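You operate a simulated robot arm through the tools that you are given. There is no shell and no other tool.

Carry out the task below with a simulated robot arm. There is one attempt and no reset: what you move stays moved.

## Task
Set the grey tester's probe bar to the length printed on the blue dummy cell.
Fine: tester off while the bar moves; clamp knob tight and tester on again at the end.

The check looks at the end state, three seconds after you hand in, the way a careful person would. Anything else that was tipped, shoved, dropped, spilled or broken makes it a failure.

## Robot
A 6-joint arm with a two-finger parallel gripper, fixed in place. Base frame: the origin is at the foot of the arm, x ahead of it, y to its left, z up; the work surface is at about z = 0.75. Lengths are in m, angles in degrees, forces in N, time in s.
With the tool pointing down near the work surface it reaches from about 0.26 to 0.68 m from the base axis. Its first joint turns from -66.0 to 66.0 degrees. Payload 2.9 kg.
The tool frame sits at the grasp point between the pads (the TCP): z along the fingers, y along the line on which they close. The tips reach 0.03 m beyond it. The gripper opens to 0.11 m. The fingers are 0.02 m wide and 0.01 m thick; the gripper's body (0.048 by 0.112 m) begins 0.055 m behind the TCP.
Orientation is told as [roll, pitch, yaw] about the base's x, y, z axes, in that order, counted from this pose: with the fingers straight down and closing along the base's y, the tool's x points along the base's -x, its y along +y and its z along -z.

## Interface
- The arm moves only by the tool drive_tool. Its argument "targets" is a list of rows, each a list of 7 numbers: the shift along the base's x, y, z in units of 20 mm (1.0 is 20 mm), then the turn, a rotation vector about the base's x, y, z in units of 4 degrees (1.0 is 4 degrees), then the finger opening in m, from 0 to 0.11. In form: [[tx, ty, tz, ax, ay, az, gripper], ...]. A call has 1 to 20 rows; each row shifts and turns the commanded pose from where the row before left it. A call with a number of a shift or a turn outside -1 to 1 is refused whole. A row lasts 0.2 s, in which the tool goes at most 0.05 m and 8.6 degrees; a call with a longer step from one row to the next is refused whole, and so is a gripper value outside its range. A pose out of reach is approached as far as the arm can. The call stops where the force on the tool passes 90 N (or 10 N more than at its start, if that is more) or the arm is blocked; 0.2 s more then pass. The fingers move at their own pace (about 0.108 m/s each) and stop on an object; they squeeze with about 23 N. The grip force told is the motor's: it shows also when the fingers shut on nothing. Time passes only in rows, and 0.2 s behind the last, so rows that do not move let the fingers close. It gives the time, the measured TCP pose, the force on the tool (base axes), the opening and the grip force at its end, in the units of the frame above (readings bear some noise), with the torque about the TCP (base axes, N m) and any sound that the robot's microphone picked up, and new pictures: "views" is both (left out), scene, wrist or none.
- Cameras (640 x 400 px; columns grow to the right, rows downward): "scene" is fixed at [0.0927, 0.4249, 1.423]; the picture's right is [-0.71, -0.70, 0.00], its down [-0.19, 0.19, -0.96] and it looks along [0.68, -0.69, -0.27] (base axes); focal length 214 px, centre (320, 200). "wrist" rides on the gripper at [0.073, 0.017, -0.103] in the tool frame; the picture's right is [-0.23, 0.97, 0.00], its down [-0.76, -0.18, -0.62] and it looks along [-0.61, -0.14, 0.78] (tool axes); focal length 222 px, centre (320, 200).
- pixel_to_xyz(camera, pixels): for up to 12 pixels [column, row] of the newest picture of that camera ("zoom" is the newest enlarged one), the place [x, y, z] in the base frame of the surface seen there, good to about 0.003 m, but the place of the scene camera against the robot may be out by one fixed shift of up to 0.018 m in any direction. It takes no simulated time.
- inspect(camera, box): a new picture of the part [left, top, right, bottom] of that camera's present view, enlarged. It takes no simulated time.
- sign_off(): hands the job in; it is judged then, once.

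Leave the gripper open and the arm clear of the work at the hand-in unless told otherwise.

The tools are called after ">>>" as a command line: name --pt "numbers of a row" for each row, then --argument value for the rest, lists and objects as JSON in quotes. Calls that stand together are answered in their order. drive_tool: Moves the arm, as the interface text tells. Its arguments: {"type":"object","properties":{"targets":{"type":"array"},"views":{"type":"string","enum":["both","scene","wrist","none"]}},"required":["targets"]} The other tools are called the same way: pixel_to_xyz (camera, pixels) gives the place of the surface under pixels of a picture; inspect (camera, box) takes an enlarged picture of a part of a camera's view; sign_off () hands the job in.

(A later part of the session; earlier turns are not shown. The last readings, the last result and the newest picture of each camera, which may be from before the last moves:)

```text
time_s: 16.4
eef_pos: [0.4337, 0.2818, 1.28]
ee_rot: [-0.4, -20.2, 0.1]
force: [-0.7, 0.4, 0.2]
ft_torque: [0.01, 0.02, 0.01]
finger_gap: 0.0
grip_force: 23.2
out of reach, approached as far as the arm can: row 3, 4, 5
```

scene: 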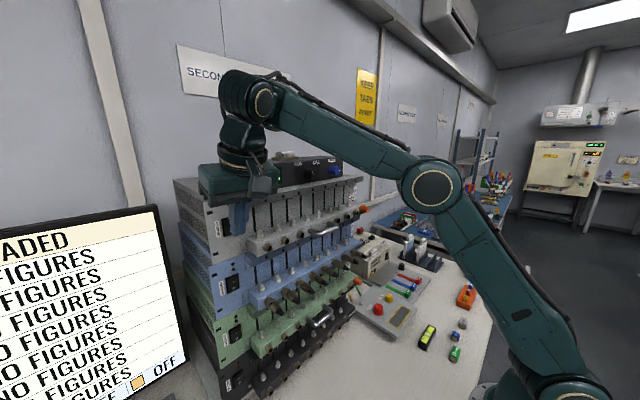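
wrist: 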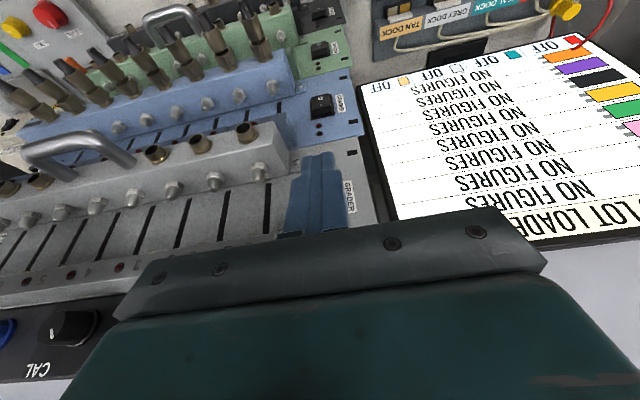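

I'm at (0.434, 0.282, 1.280), a little higher than planned. I'll come down about 18 mm and shift 5 mm right, keeping x.

>>> drive_tool --pt "0 -0.12 -0.45 0 0 0 0" --pt "0 -0.12 -0.45 0 0 0 0"

>>> inspect --camera "scene" --box '[190, 160, 290, 250]'

>>> inspect --camera "wrist" --box '[260, 140, 380, 250]'

```text
time_s: 17.0
eef_pos: [0.4394, 0.2821, 1.2715]
ee_rot: [-0.4, -19.9, 0.2]
force: [-0.2, 0.6, 0.1]
ft_torque: [0.01, -0.02, 0.02]
finger_gap: 0.0003
grip_force: 23.0
out of reach, approached as far as the arm can: row 1, 2
```

scene: 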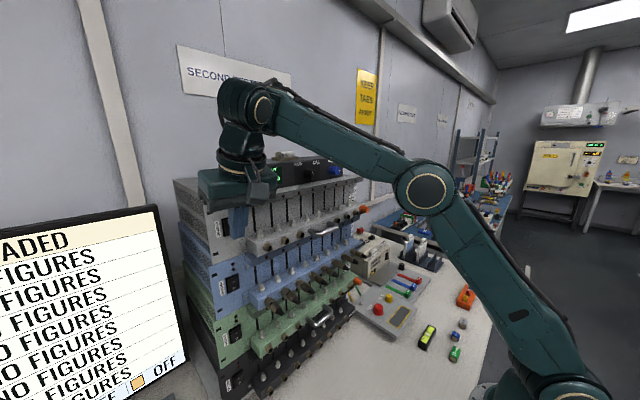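
wrist: 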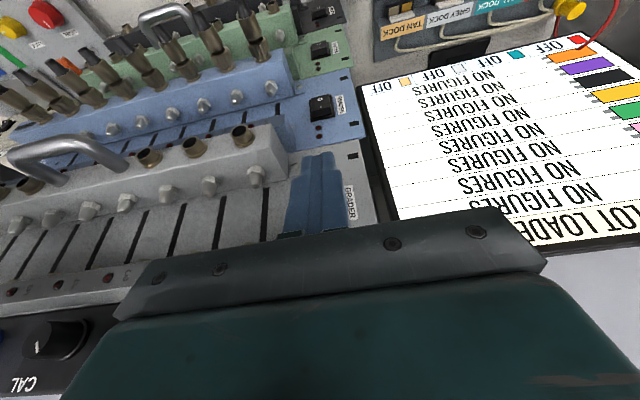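

```text
4.44 times, centred on (240, 205) of scene
```

zoom: 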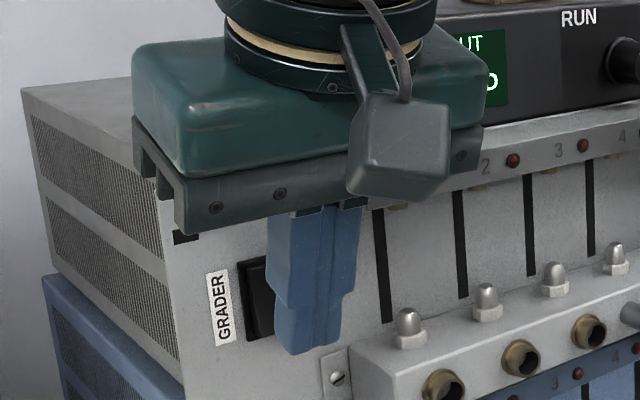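

```text
3.64 times, centred on (320, 195) of wrist
```

zoom: 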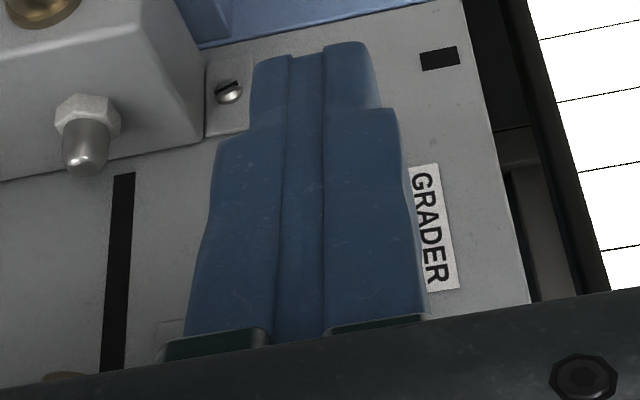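

Reaching lower needs a bit less forward tilt here. Before going in I'll measure how far the readout box front and top rail stick out, so the gripper body clears them.

>>> pixel_to_xyz --camera "wrist" --pixels '[[30, 320], [10, 370], [100, 340], [100, 292], [60, 285], [60, 275], [60, 340], [130, 260], [120, 280]]'

>>> pixel_to_xyz --camera "scene" --pixels '[[290, 175], [276, 160], [300, 165], [320, 175], [310, 160], [280, 200], [300, 195], [283, 193]]'

```text
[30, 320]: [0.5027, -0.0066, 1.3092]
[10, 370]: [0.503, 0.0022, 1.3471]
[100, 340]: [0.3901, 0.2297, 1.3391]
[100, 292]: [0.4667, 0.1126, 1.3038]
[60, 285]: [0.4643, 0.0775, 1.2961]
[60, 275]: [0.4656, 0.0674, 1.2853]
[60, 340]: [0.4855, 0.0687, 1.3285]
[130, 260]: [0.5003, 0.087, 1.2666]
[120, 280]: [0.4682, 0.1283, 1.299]
```

```text
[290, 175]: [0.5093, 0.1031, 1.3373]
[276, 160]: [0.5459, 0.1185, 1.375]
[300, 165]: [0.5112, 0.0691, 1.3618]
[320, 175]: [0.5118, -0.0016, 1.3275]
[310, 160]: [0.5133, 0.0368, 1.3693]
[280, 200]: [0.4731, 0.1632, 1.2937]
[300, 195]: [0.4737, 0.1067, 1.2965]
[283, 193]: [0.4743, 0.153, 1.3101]
```

The rail front is at x ≈ 0.466 and the readout face at ≈ 0.503, so a 15° tilt leaves the gripper body clear. I'll set the tilt to 15° and line up about 2 cm in front of the O half.

>>> drive_tool --pt "0.1 -0.12 -0.1 0 0.63 0 0" --pt "0.27 -0.12 -0.3 0 0.63 0 0" --pt "0 0 0 0 0 0 0"

>>> inspect --camera "wrist" --box '[260, 140, 380, 250]'

>>> inspect --camera "scene" --box '[200, 180, 280, 250]'

```text
time_s: 17.8
eef_pos: [0.4468, 0.2787, 1.262]
ee_rot: [-0.3, -15.0, 0.0]
force: [0.5, 0.3, 0.0]
ft_torque: [0.0, 0.05, -0.02]
finger_gap: 0.0
grip_force: 23.5
```

scene: 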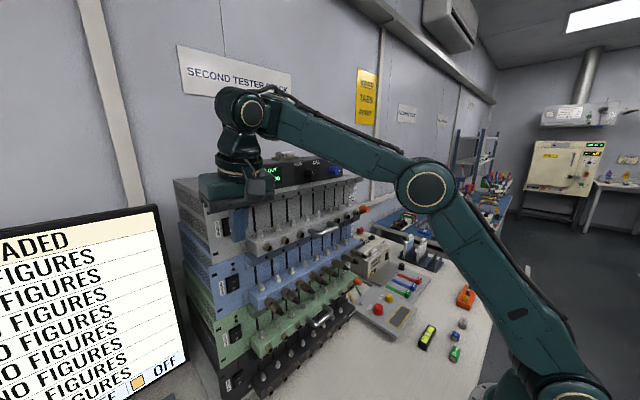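
wrist: 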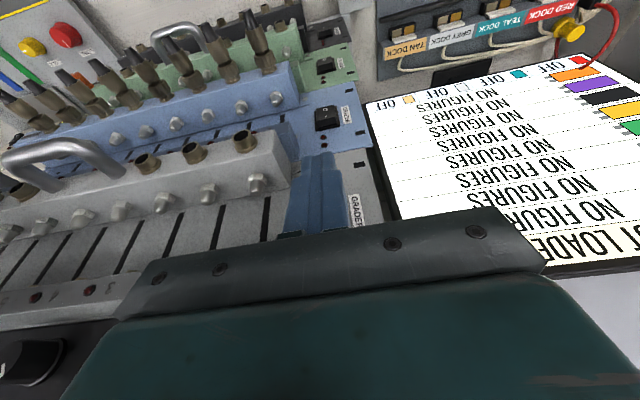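

```text
3.64 times, centred on (320, 195) of wrist
```

zoom: 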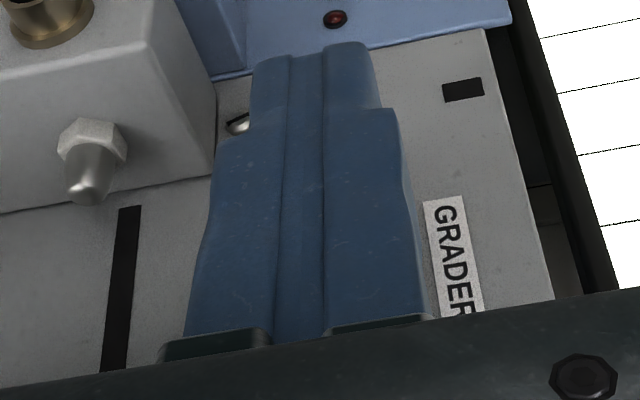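

```text
5.71 times, centred on (240, 215) of scene
```

zoom: 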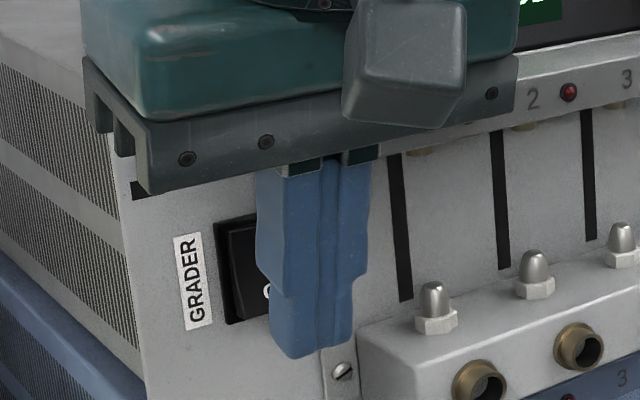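

The fingertip sits in front of the lower half (the O is visible just left of the finger in the scene zoom). I'll lift 2 mm and advance about 20 mm, stopping just short of contact.

>>> drive_tool --pt "0.1 -0.05 0.1 0 0 0 0" --pt "0.25 0 0 0 0 0 0" --pt "0.25 0 0 0 0 0 0" --pt "0.25 0 0 0 0 0 0" --pt "0.15 0 0 0 0 0 0"

>>> inspect --camera "scene" --box '[200, 180, 280, 250]'

```text
time_s: 19.0
eef_pos: [0.4656, 0.2788, 1.2645]
ee_rot: [-0.3, -15.0, 0.1]
force: [-1.0, 0.2, 0.4]
ft_torque: [-0.01, 0.02, -0.02]
finger_gap: 0.0
grip_force: 23.3
```

scene: 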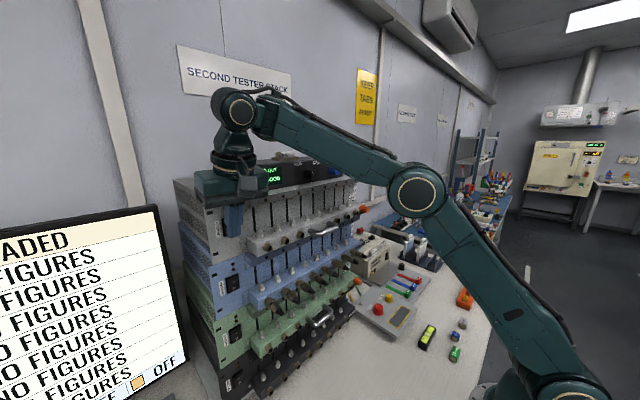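
wrist: 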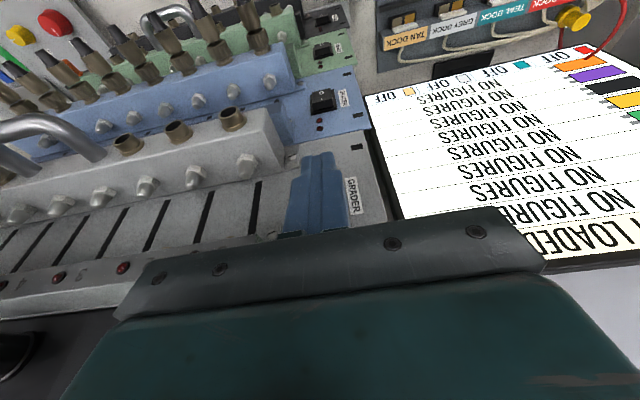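

```text
5.71 times, centred on (240, 215) of scene
```

zoom: 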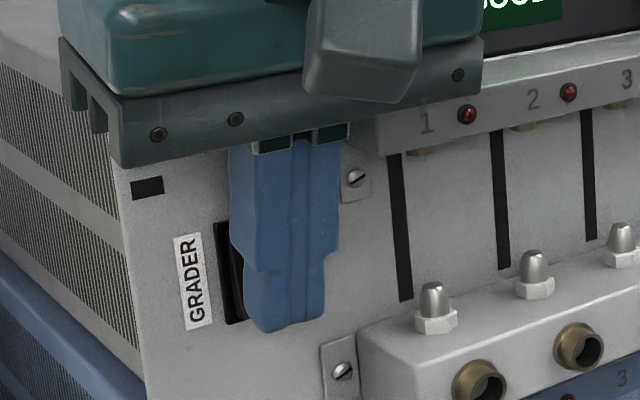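

No contact yet (force ~0). Now I'll press forward gently in 1.5–2 mm steps.

>>> drive_tool --pt "0.1 0 0 0 0 0 0" --pt "0.1 0 0 0 0 0 0" --pt "0.1 0 0 0 0 0 0" --pt "0.05 0 0 0 0 0 0" --views "scene"

>>> inspect --camera "scene" --box '[200, 180, 280, 250]'

```text
time_s: 20.0
eef_pos: [0.4728, 0.2777, 1.2643]
ee_rot: [-0.3, -15.1, 0.0]
force: [-2.5, -0.2, 0.1]
ft_torque: [-0.01, 0.09, 0.03]
finger_gap: 0.0
grip_force: 23.1
```

scene: 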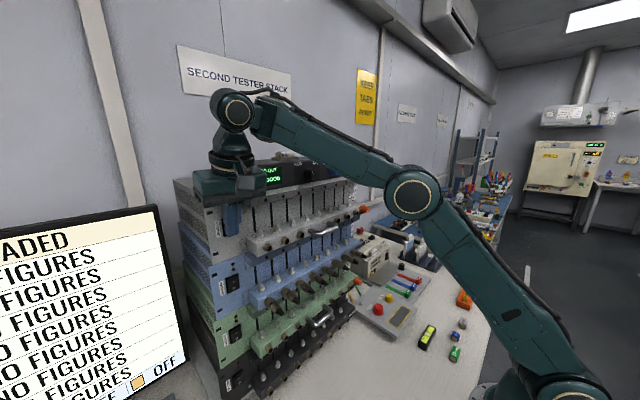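

```text
5.71 times, centred on (240, 215) of scene
```

zoom: 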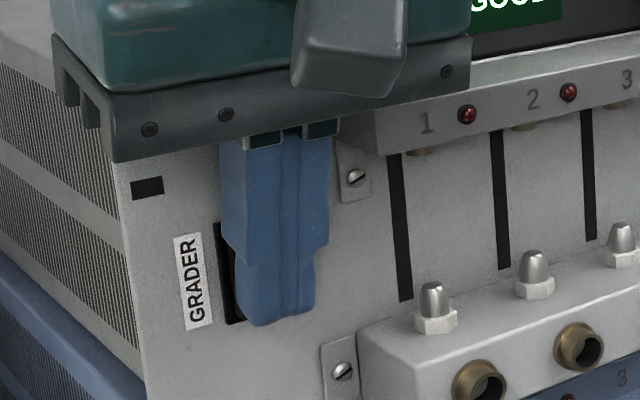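

Light contact now (−2.5 N). I'll continue pressing a few millimetres.

>>> drive_tool --pt "0.08 0 0 0 0 0 0" --pt "0.08 0 0 0 0 0 0" --pt "0.08 0 0 0 0 0 0" --views "scene"

```text
time_s: 20.8
eef_pos: [0.4745, 0.2783, 1.2651]
ee_rot: [-0.6, -14.9, 0.4]
force: [-42.3, -2.2, -8.5]
ft_torque: [0.12, 1.25, -0.04]
finger_gap: 0.0
grip_force: 23.2
```

scene: 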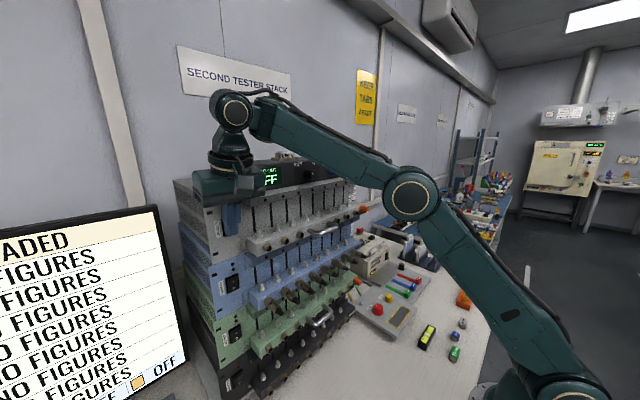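

The force rose to −42 N and the readout text changed to "…FF", so the switch toggled. I'll back away straight and check.

>>> drive_tool --pt "-0.5 0 0 0 0 0 0" --pt "-0.9 0 0 0 0 0 0" --pt "-0.9 0 0.2 0 0 0 0" --pt "-0.9 -0.5 0.5 0 0 0 0" --pt "-0.9 -0.9 0.8 0 0 0 0" --pt "-0.2 -0.9 0.8 0 0 0 0"

>>> inspect --camera "scene" --box '[180, 150, 340, 260]'

>>> inspect --camera "wrist" --box '[260, 130, 420, 240]'

```text
time_s: 22.2
eef_pos: [0.3908, 0.2305, 1.3083]
ee_rot: [-0.4, -14.9, 0.1]
force: [-0.7, 0.1, 0.8]
ft_torque: [0.03, -0.01, 0.02]
finger_gap: 0.0
grip_force: 23.0
```

scene: 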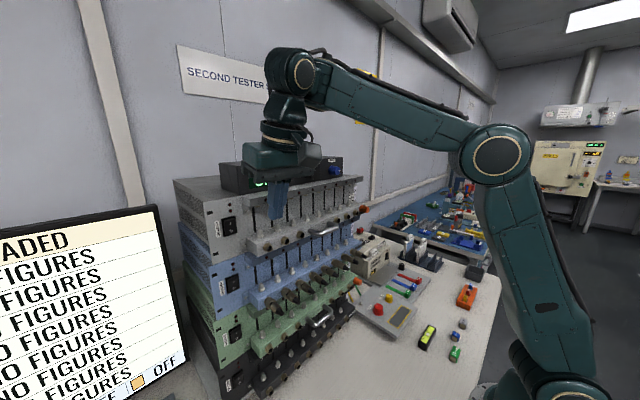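
wrist: 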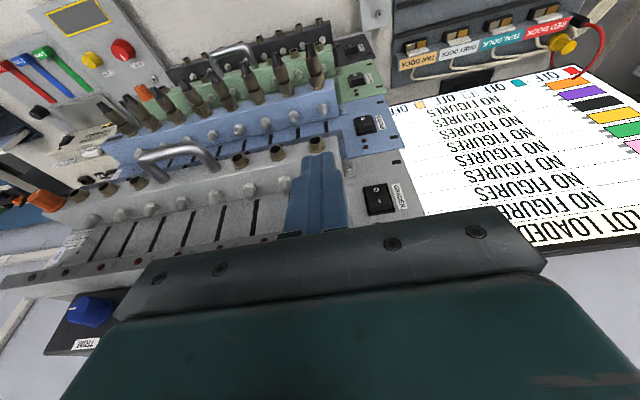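

```text
3.64 times, centred on (260, 205) of scene
```

zoom: 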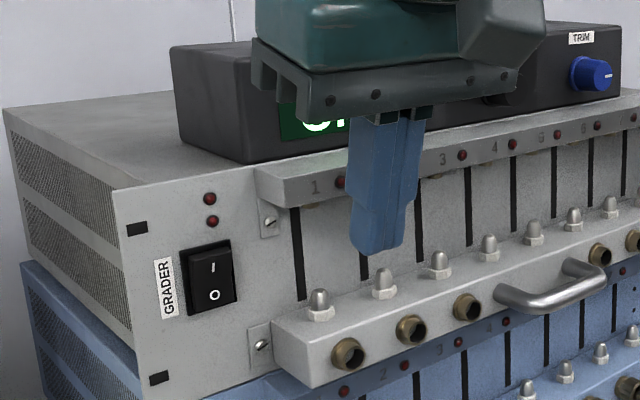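

```text
3.64 times, centred on (340, 185) of wrist
```

zoom: 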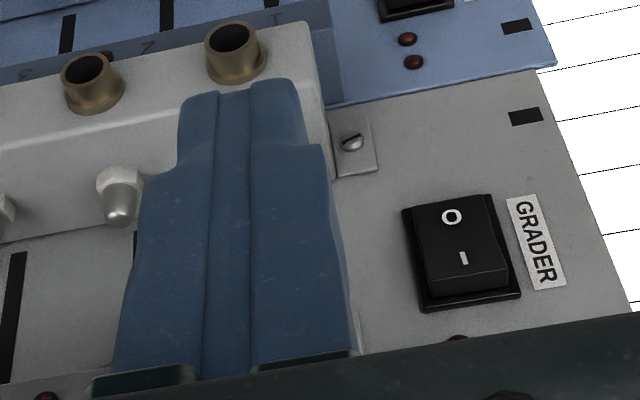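

The LED is out and the O side is in, so the tester is off. Next is the clamp knob. Its axis points along x, so I'll grip it from its right-hand end with the fingers above and below and turn about x. First I'll level the tool, rise, and travel right along the front.

>>> drive_tool --pt "-0.4 -0.2 0.7 0 0.94 0 0.02" --pt "-0.4 -0.5 0.7 0 0.94 0 0.04" --pt "-0.4 -0.8 0.7 0 0.94 0 0.06" --pt "-0.3 -1 0.7 0 0.94 0 0.06" --pt "0 -1 0 0 0 0 0.06" --pt "0 -1 0 0 0 0 0.06" --pt "0 -1 0 0 0 0 0.06" --pt "0 -1 0 0 0 0 0.06" --pt "0 -1 0 0 0 0 0.06" --pt "0 -1 0 0 0 0 0.06" --pt "0 -1 0 0 0 0 0.06" --pt "0 -1 0 0 0 0 0.06" --pt "0 -1 0 0 0 0 0.06" --pt "0 -1 0 0 0 0 0.06" --pt "0 -1 0 0 0 0 0.06"

>>> pixel_to_xyz --camera "scene" --pixels '[[370, 240], [385, 250], [355, 262], [395, 270], [367, 235], [377, 305], [360, 290]]'

```text
time_s: 25.4
eef_pos: [0.3598, -0.0397, 1.3661]
ee_rot: [-0.2, 0.0, 0.1]
force: [0.2, -0.1, 0.1]
ft_torque: [0.0, 0.01, -0.01]
finger_gap: 0.0602
grip_force: 0.1
```

scene: 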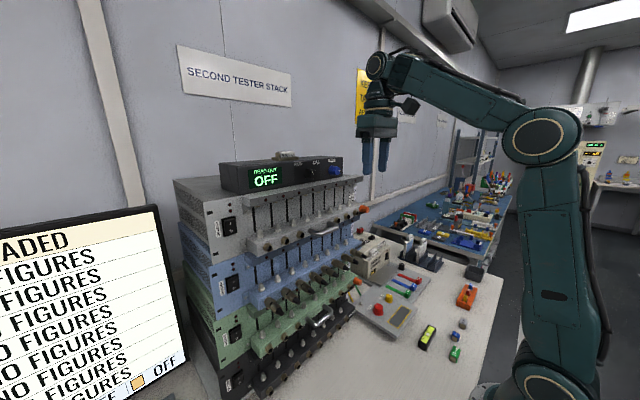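
wrist: 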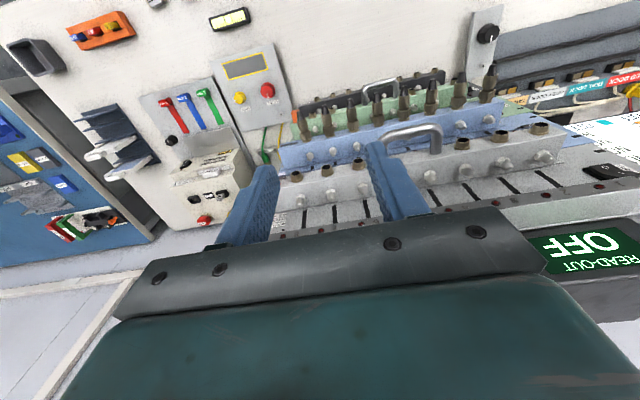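

```text
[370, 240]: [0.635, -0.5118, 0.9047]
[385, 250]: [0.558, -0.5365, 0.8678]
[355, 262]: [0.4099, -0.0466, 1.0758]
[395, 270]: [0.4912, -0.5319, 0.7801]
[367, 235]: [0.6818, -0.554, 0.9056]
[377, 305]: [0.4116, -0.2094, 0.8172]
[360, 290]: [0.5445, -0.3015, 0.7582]
```

The readout says OFF, and the way to the right is clear (the beige machine is much lower, z ≈ 0.9). I'll continue right while starting to roll the tool about x, so the fingers will point left toward the knob's end.

>>> drive_tool --pt "0 -1 0 0.2 0 0 0.06" --pt "0 -1 0 0.5 0 0 0.06" --pt "0 -1 0 0.8 0 0 0.06" --pt "0 -1 0 1 0 0 0.06" --pt "0 -1 0 1 0 0 0.06" --pt "0 -1 0 1 0 0 0.06" --pt "0 -1 -0.3 1 0 0 0.06" --pt "0 -1 -0.3 1 0 0 0.06" --pt "0 -1 -0.3 1 0 0 0.06" --pt "0 -1 -0.3 1 0 0 0.06"

```text
time_s: 26.0
eef_pos: [0.3623, -0.0791, 1.3668]
ee_rot: [2.2, -1.2, -1.0]
force: [8.4, -6.2, -14.1]
ft_torque: [0.55, 0.0, 0.34]
finger_gap: 0.0599
grip_force: 0.0
out of reach, approached as far as the arm can: row 3
stopped in row 3: the force on the tool passed its limit at 115 N (the readings are from after the stop); the commanded pose is now the measured one
```

scene: 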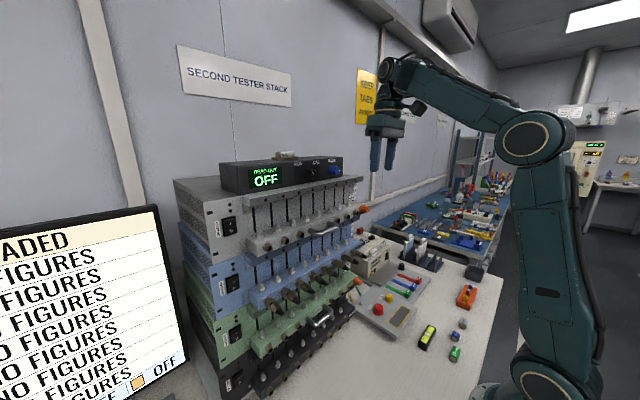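
wrist: 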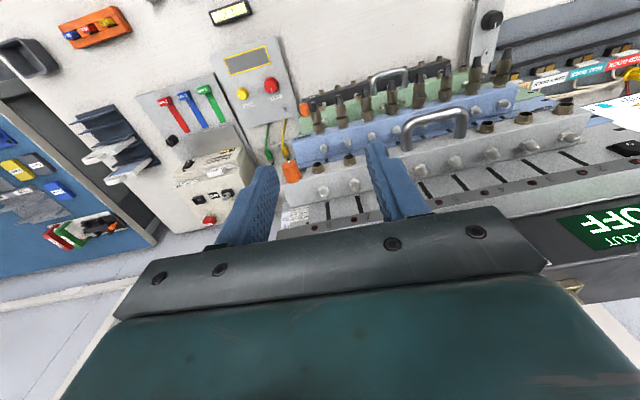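

It stopped from a force spike in free air; nothing was near the gripper. The wrist was swapping its joint configuration because yaw 0 on the right-hand side needs the other one. I'll let it settle away from the stack by moving right in small steps without roll.

>>> drive_tool --pt "-0.1 -0.3 0 0 0 0 0.06" --pt "-0.1 -0.3 0 0 0 0 0.06" --pt "0 -0.3 0 0 0 0 0.06" --pt "0 -0.3 0 0 0 0 0.06" --pt "0 -0.3 0 0 0 0 0.06" --pt "0 -0.3 0 0 0 0 0.06"

```text
time_s: 27.2
eef_pos: [0.3622, -0.1079, 1.3671]
ee_rot: [2.1, -1.6, -1.8]
force: [12.4, -3.0, -19.5]
ft_torque: [0.02, 0.22, -0.03]
finger_gap: 0.0598
grip_force: 0.2
stopped in row 5: the force on the tool passed its limit at 92 N (the readings are from after the stop); the commanded pose is now the measured one
```

scene: 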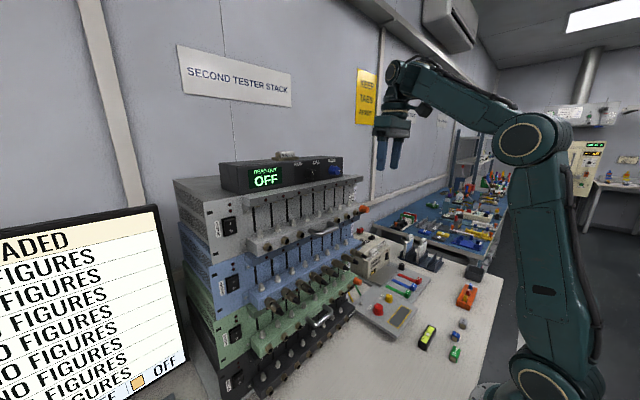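
wrist: 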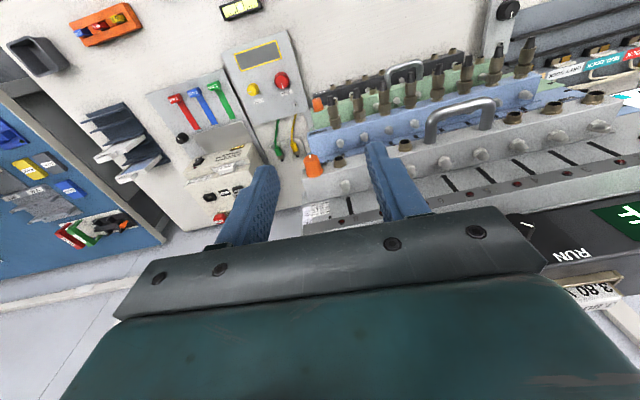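

There is a steady ~20 N reading here although the gripper touches nothing in the scene. Most likely the wrist camera bracket is pressing against the forearm in this folded posture. Going lower opened that angle before, so I'll move down gently.

>>> drive_tool --pt "0.1 0 -0.4 0 0 0 0.06" --pt "0.1 0 -0.4 0 0 0 0.06" --pt "0.1 0 -0.4 0 0 0 0.06" --pt "0 0 -0.4 0 0 0 0.06"

>>> inspect --camera "scene" --box '[340, 40, 480, 180]'

```text
time_s: 28.2
eef_pos: [0.3671, -0.1069, 1.3345]
ee_rot: [2.1, -1.5, -1.8]
force: [0.3, -0.6, -0.2]
ft_torque: [0.0, 0.03, -0.02]
finger_gap: 0.0599
grip_force: 0.1
```

scene: 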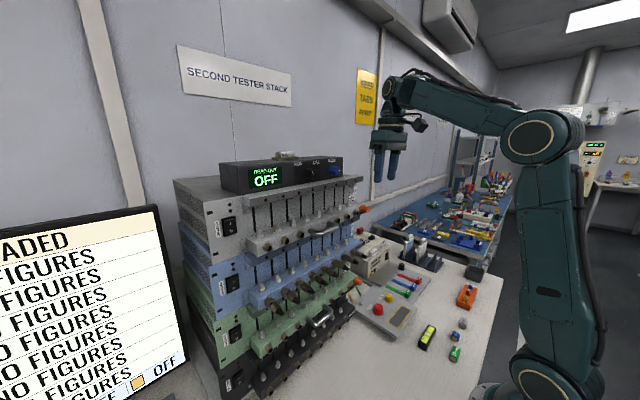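
wrist: 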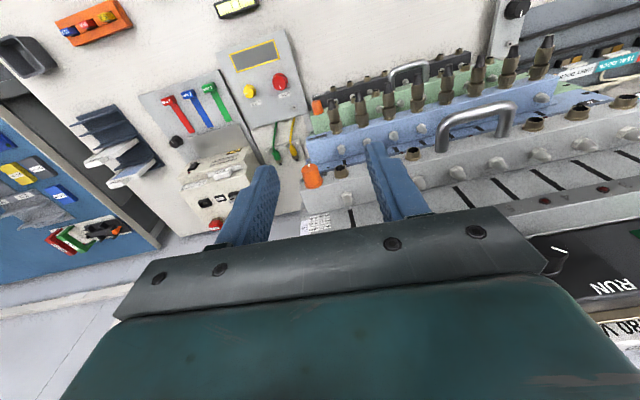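

```text
2.86 times, centred on (410, 110) of scene
```

zoom: 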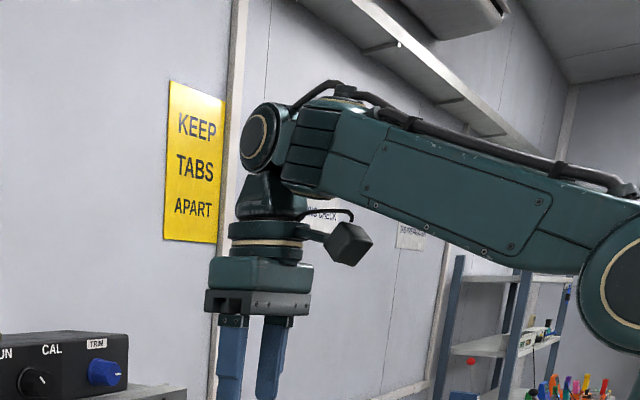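

The force is back to zero and the configuration is the normal one. I'll go further right and down in moderate steps, with a little roll, watching the force.

>>> drive_tool --pt "0 -0.5 -0.3 0.3 0.1 0.1 0.06" --pt "0 -0.5 -0.3 0.6 0.1 0.1 0.06" --pt "0 -0.5 -0.3 0.6 0.1 0.1 0.06" --pt "0 -0.5 -0.3 0.6 0.1 0.1 0.06" --pt "0 -0.5 -0.3 0.6 0 0 0.06" --pt "0 -0.5 -0.3 0.6 0 0 0.06"

>>> inspect --camera "scene" --box '[340, 40, 480, 180]'

```text
time_s: 29.6
eef_pos: [0.3673, -0.1664, 1.2988]
ee_rot: [15.3, 0.3, -0.3]
force: [0.1, -1.0, 0.4]
ft_torque: [0.02, 0.06, 0.02]
finger_gap: 0.06
grip_force: 0.0
```

scene: 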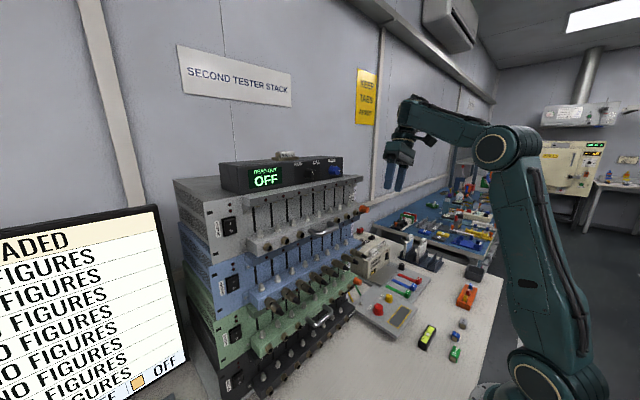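
wrist: 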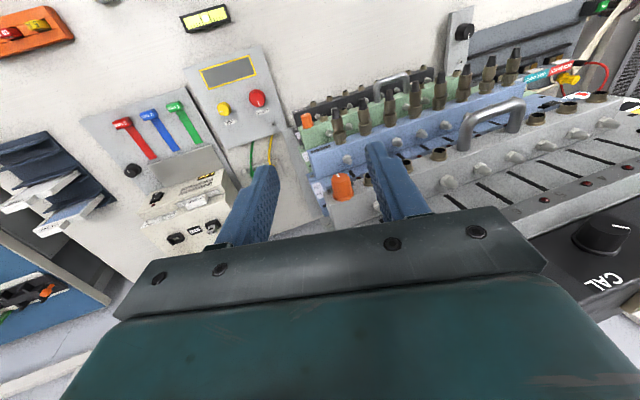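

```text
2.86 times, centred on (410, 110) of scene
```

zoom: 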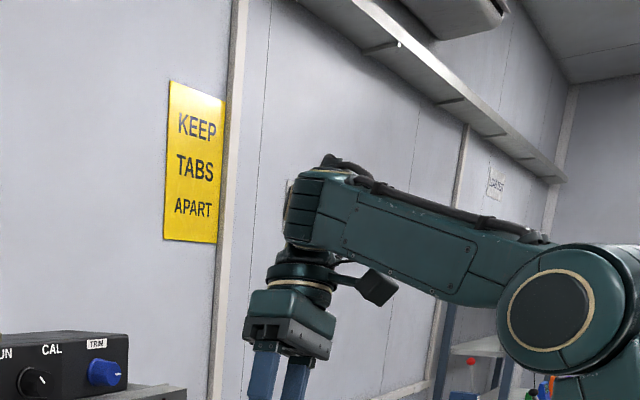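

Good: roll 15° with no warnings. I'll continue rolling toward 45° while drifting right and down, still in front of the stack.

>>> drive_tool --pt "0 -0.25 -0.2 0.75 0 0 0.06" --pt "0 -0.25 -0.2 0.75 0 0 0.06" --pt "0 -0.25 -0.2 0.75 0 0 0.06" --pt "0 -0.25 -0.2 0.75 0 0 0.06" --pt "0 -0.25 -0.2 0.75 0 0 0.06" --pt "0 -0.25 -0.2 0.75 0 0 0.06" --pt "0 -0.25 -0.2 0.75 0 0 0.06" --pt "0 -0.25 -0.2 0.75 0 0 0.06" --pt "0 -0.25 -0.2 0.75 0 0 0.06" --pt "0 -0.25 -0.2 0.75 0 0 0.06"

>>> inspect --camera "scene" --box '[340, 60, 480, 200]'

```text
time_s: 31.8
eef_pos: [0.299, -0.2093, 1.1513]
ee_rot: [34.6, 1.9, 1.1]
force: [-0.4, 0.0, -1.1]
ft_torque: [0.0, 0.01, 0.0]
finger_gap: 0.0599
grip_force: 0.1
out of reach, approached as far as the arm can: row 2, 3, 4, 5, 6, 7, 8, 9, 10
```

scene: 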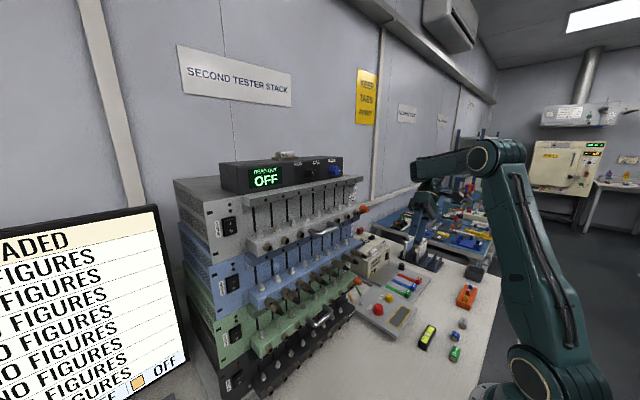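
wrist: 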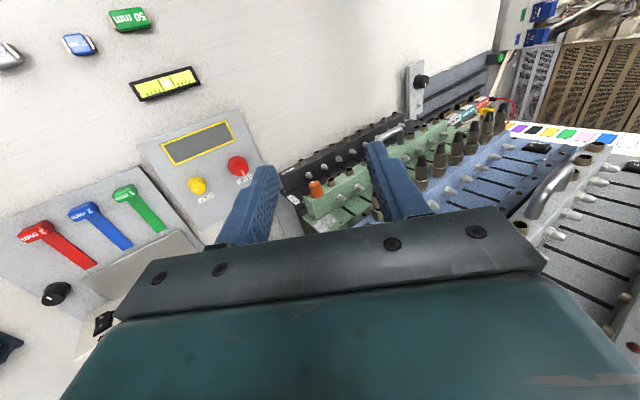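

```text
2.86 times, centred on (410, 130) of scene
```

zoom: 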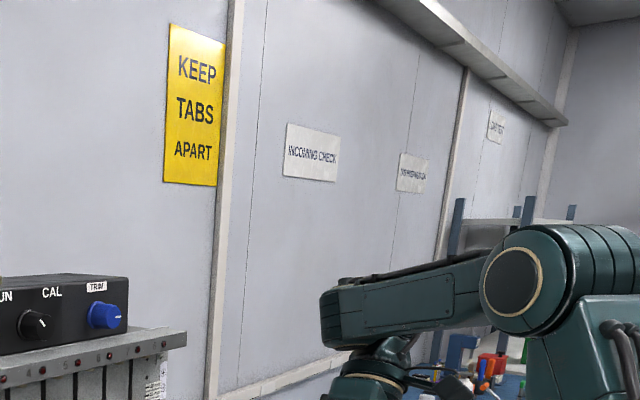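

The arm drifted a long way back and down because those rows were out of reach, though it is still clear of everything. Before going on I need to understand the wrist better, so I'll measure the arm's joints in this pose.

>>> pixel_to_xyz --camera "scene" --pixels '[[480, 158], [420, 165], [450, 160], [430, 195], [425, 185], [530, 375], [555, 330], [515, 155], [545, 250]]'

>>> inspect --camera "scene" --box '[400, 130, 560, 270]'

```text
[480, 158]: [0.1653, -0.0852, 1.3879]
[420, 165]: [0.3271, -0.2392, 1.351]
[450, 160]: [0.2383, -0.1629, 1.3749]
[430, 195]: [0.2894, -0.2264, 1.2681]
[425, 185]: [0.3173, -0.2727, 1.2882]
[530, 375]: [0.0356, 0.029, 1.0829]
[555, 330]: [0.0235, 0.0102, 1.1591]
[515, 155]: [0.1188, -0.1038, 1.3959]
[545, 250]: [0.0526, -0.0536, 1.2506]
```

```text
2.86 times, centred on (480, 200) of scene
```

zoom: 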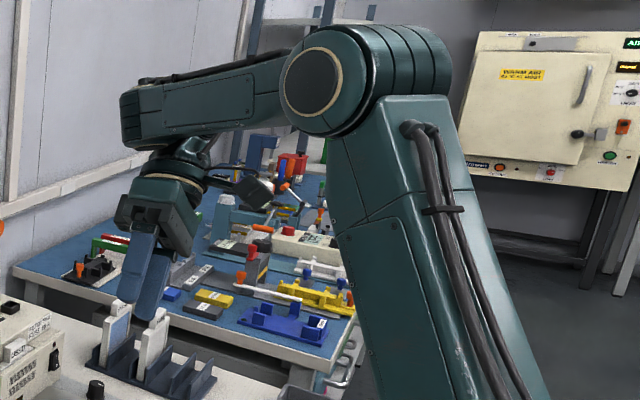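

I now have a model of the wrist. Its first axis is square to the forearm, so the wrist jams when the tool is roughly square to the forearm and tipped sideways. The better approach is to tilt the tool forward to ~45° while at y ≈ 0 (straight ahead), where that crossing is smooth, and only then go to the knob from the front. First I'll retrace up and back out of this pose.

>>> drive_tool --pt "0.34 0.21 0.75 -0.48 -0.05 -0.03 0.06" --pt "0.34 0.21 0.75 -0.48 -0.05 -0.03 0.06" --pt "0.34 0.21 0.75 -0.48 -0.05 -0.03 0.06" --pt "0.34 0.21 0.75 -0.48 -0.05 -0.03 0.06" --pt "0.34 0.21 0.75 -0.48 -0.05 -0.03 0.06" --views "scene"

```text
time_s: 33.0
eef_pos: [0.3272, -0.1906, 1.2215]
ee_rot: [26.6, -0.1, -0.2]
force: [0.5, 0.6, -0.7]
ft_torque: [0.01, -0.01, 0.0]
finger_gap: 0.06
grip_force: 0.0
out of reach, approached as far as the arm can: row 1
```

scene: 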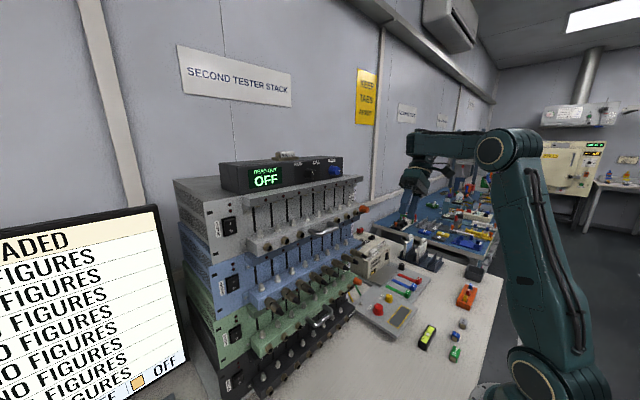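

It's following cleanly now. I'll continue up and roll back to upright.

>>> drive_tool --pt "0.25 0.3 0.9 -0.7 0 0 0.06" --pt "0.25 0.3 0.9 -0.7 0 0 0.06" --pt "0.25 0.3 0.9 -0.8 0 0 0.06" --pt "0.25 0.3 0.9 -0.9 0 0 0.06" --pt "0.2 0.5 0.8 -0.95 0 0 0.06" --pt "0.2 0.5 0.6 -0.95 0 0 0.06" --pt "0.2 0.7 0.3 -0.95 0 0 0.06" --views "scene"

```text
time_s: 34.6
eef_pos: [0.357, -0.1304, 1.3258]
ee_rot: [2.9, -0.1, -0.2]
force: [-0.2, -0.2, 0.0]
ft_torque: [-0.02, 0.0, 0.02]
finger_gap: 0.06
grip_force: 0.1
```

scene: 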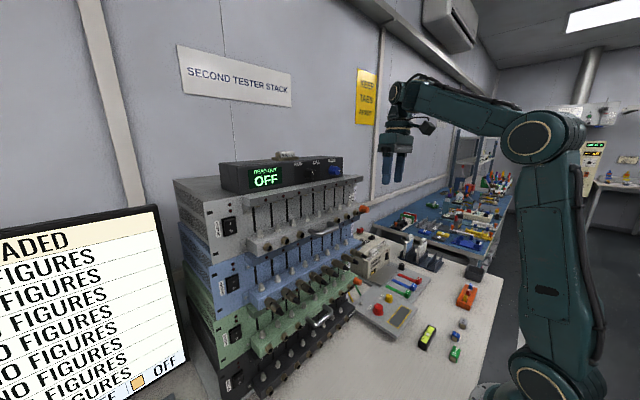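

Upright again. Now I'll move to y ≈ 0, straight ahead of the base.

>>> drive_tool --pt "-0.1 0.9 0.1 -0.18 0 0 0.06" --pt "-0.1 0.9 0.1 -0.18 0 0 0.06" --pt "-0.1 0.9 0.1 -0.18 0 0 0.06" --pt "-0.1 0.9 0.1 -0.18 0 0 0.06" --pt "-0.1 0.9 0 0 0 0 0.06" --pt "0 0.95 0 0 0 0 0.06" --pt "0 0.95 0 0 0 0 0.06" --views "scene"

```text
time_s: 36.2
eef_pos: [0.3504, -0.0066, 1.3339]
ee_rot: [0.1, 0.0, -0.3]
force: [0.2, 0.0, 0.5]
ft_torque: [-0.03, -0.01, -0.04]
finger_gap: 0.0598
grip_force: 0.0
```

scene: 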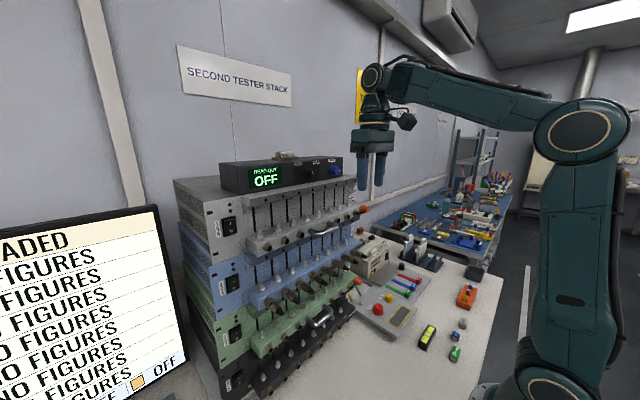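

At (0.350, -0.007, 1.334) with the tool upright. I'll tilt forward here step by step, checking for reach warnings.

>>> drive_tool --pt "0.1 0.2 -0.2 0 -0.8 0.05 0.06" --pt "0.1 0.15 -0.2 0 -1 0 0.06" --pt "0.1 0 -0.2 0 -1 0 0.06" --pt "0.1 0 -0.2 0 -1 0 0.06" --pt "0.1 0 -0.2 0 -1 0 0.06" --views "scene"

```text
time_s: 37.4
eef_pos: [0.3588, 0.0027, 1.3143]
ee_rot: [0.1, -19.4, -0.1]
force: [0.3, 0.5, -0.8]
ft_torque: [0.0, 0.04, -0.02]
finger_gap: 0.06
grip_force: 0.1
```

scene: 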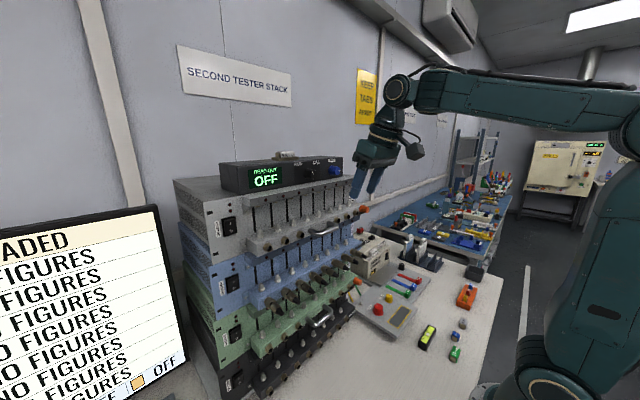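

It crossed smoothly with no warning. I'll continue the tilt to about 45°.

>>> drive_tool --pt "0.1 -0.05 -0.2 0 -1 0 0.06" --pt "0.1 -0.05 -0.2 0 -1 0 0.06" --pt "0.1 0 -0.2 0 -1 0 0.06" --pt "0.1 0 -0.2 0 -1 0 0.06" --pt "0.1 0 -0.2 0 -1 0 0.06" --pt "0.1 0 -0.2 0 -1 0 0.06" --pt "0 0 0 0 -0.4 0 0.06"

```text
time_s: 39.0
eef_pos: [0.3717, 0.0014, 1.2893]
ee_rot: [0.0, -44.9, -0.1]
force: [0.7, 0.0, -0.4]
ft_torque: [-0.02, 0.0, 0.01]
finger_gap: 0.0601
grip_force: 0.0
```

scene: 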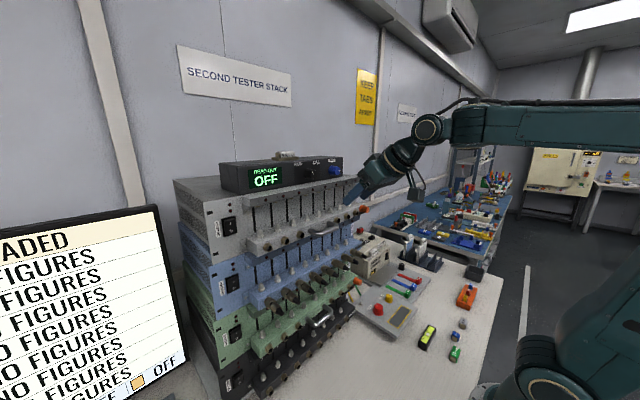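
wrist: 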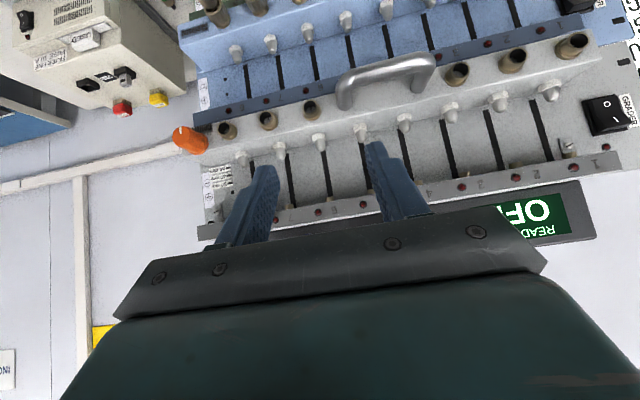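

At 45° with no warnings, so this posture works and the camera sees the whole bar. I'll move right to in front of the knob, backed off a little, to measure it accurately.

>>> drive_tool --pt "-0.2 -0.8 0 0 0 0 0.06" --pt "-0.2 -0.9 0 0 0 0 0.06" --pt "-0.2 -0.9 0 0 0 0 0.06" --pt "-0.2 -0.9 0 0 0 0 0.06" --pt "-0.2 -0.9 -0.1 0 0 0 0.06" --pt "-0.2 -0.9 -0.1 0 0 0 0.06" --pt "0 -0.6 -0.1 0 0 0 0.06"

```text
time_s: 40.6
eef_pos: [0.3446, -0.1167, 1.2842]
ee_rot: [0.1, -44.9, 0.0]
force: [-0.2, 0.6, -0.3]
ft_torque: [0.0, 0.01, -0.03]
finger_gap: 0.06
grip_force: 0.0
```

scene: 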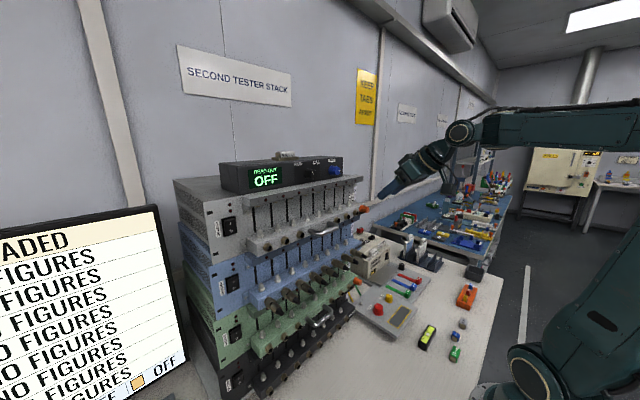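
wrist: 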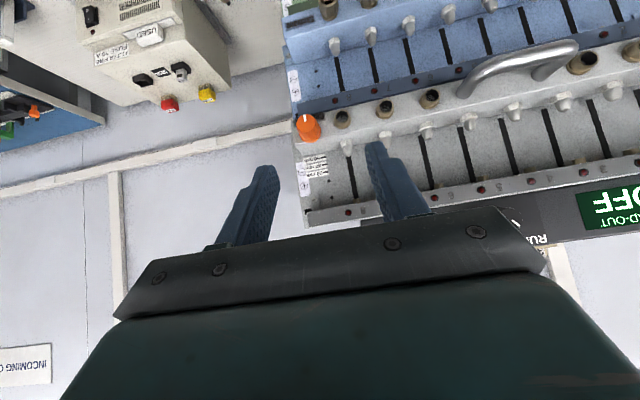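

Now a frontal view: the knob is at (308,127) and the scale at (315,162). I'll zoom in and measure.

>>> inspect --camera "wrist" --box '[285, 85, 365, 215]'

>>> inspect --camera "wrist" --box '[288, 100, 352, 150]'

>>> pixel_to_xyz --camera "wrist" --pixels '[[308, 122], [308, 128], [300, 122], [316, 122], [308, 115], [312, 138], [342, 120], [385, 109], [310, 145], [330, 142], [430, 98], [300, 145]]'

```text
3.08 times, centred on (325, 150) of wrist
```

zoom: 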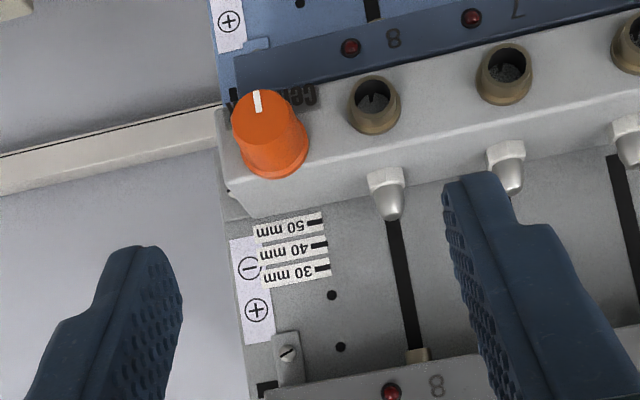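

```text
8.00 times, centred on (320, 125) of wrist
```

zoom: 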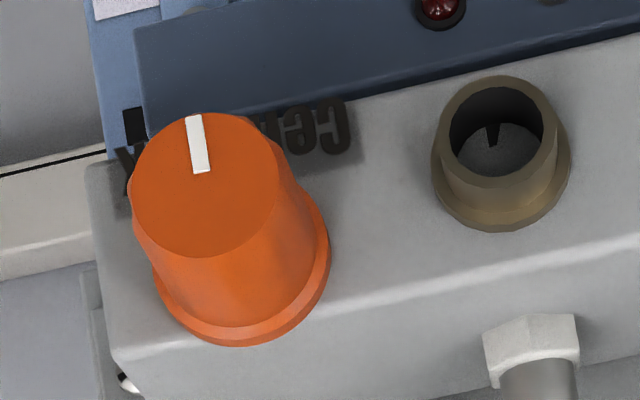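

```text
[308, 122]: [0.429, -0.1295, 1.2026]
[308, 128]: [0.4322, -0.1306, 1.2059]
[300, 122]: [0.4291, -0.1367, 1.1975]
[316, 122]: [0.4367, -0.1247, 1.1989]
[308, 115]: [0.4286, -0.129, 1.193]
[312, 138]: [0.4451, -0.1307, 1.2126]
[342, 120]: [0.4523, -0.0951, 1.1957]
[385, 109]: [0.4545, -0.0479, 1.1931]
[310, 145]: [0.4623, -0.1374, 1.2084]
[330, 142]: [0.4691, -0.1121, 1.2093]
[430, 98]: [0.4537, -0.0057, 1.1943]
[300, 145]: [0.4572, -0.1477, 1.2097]
```

The knob axis is at y ≈ -0.131, z ≈ 1.2015, the face at x ≈ 0.428 and the diameter about 20 mm; the neighbouring socket front is at x ≈ 0.4455. The plan is to grip only the outer part of the knob. I'll start with the tool pre-rolled +40° about x so I can then turn it counter-clockwise to loosen. I'll begin rolling at a standoff.

>>> drive_tool --pt "0.117 -0.236 -0.172 0.909 0 0 0.06" --pt "0.117 -0.236 -0.172 0.909 0 0 0.06" --pt "0.117 -0.236 -0.172 0.909 0 0 0.06" --pt "0.117 -0.236 -0.172 0.909 0 0 0.06" --pt "0.117 -0.236 -0.172 0.909 0 0 0.06" --views "scene"

```text
time_s: 41.8
eef_pos: [0.359, -0.1418, 1.2667]
ee_rot: [25.1, -42.2, -17.4]
force: [0.2, 0.4, -0.4]
ft_torque: [0.0, 0.0, 0.03]
finger_gap: 0.0601
grip_force: 0.1
```

scene: 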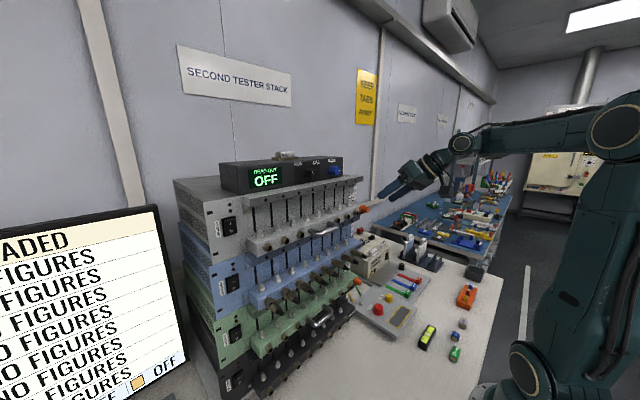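

The orientation matches what I expected and there were no warnings. I'll continue the roll to +40°.

>>> drive_tool --pt "0.117 -0.236 -0.172 0.909 0 0 0.06" --pt "0.117 -0.236 -0.172 0.909 0 0 0.06" --pt "0.117 -0.236 -0.172 0.909 0 0 0.06" --pt "0.117 -0.236 -0.172 0.909 0 0 0.06" --pt "0.117 -0.236 -0.172 0.909 0 0 0.06" --pt "0.1 -0.1 0 0.909 0 0 0.06"

>>> inspect --camera "scene" --box '[330, 140, 430, 240]'

>>> inspect --camera "wrist" --box '[240, 60, 440, 240]'

```text
time_s: 43.2
eef_pos: [0.3704, -0.1654, 1.25]
ee_rot: [50.0, -32.6, -32.6]
force: [0.3, 0.8, 0.7]
ft_torque: [-0.01, 0.02, 0.0]
finger_gap: 0.0597
grip_force: 0.2
```

scene: 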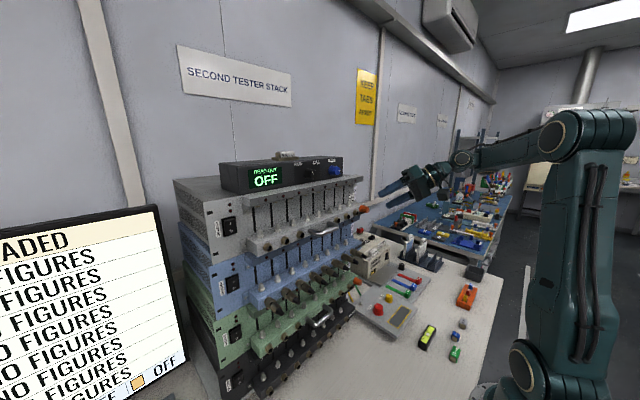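
wrist: 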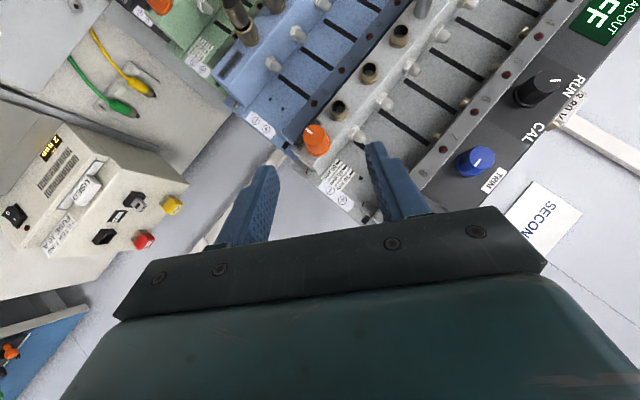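

```text
4.00 times, centred on (380, 190) of scene
```

zoom: 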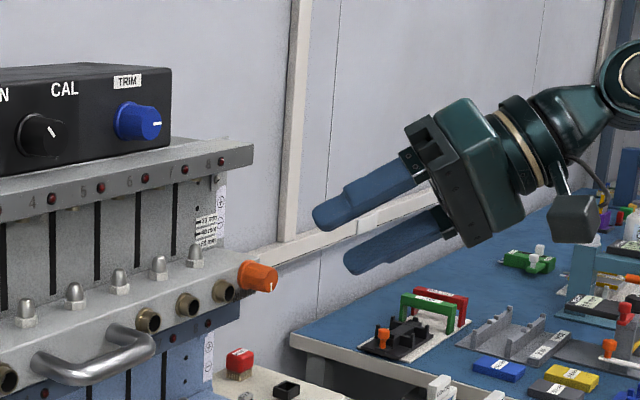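

```text
2.22 times, centred on (340, 150) of wrist
```

zoom: 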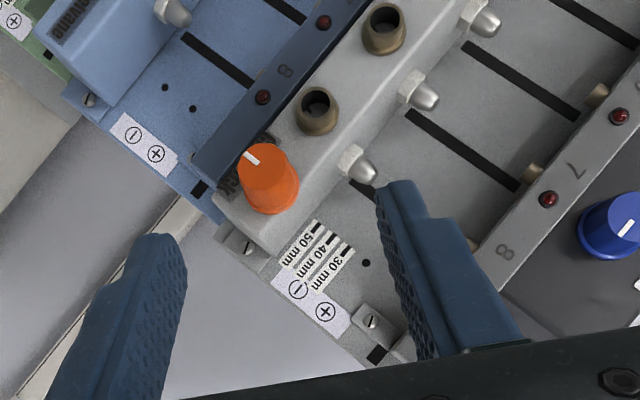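

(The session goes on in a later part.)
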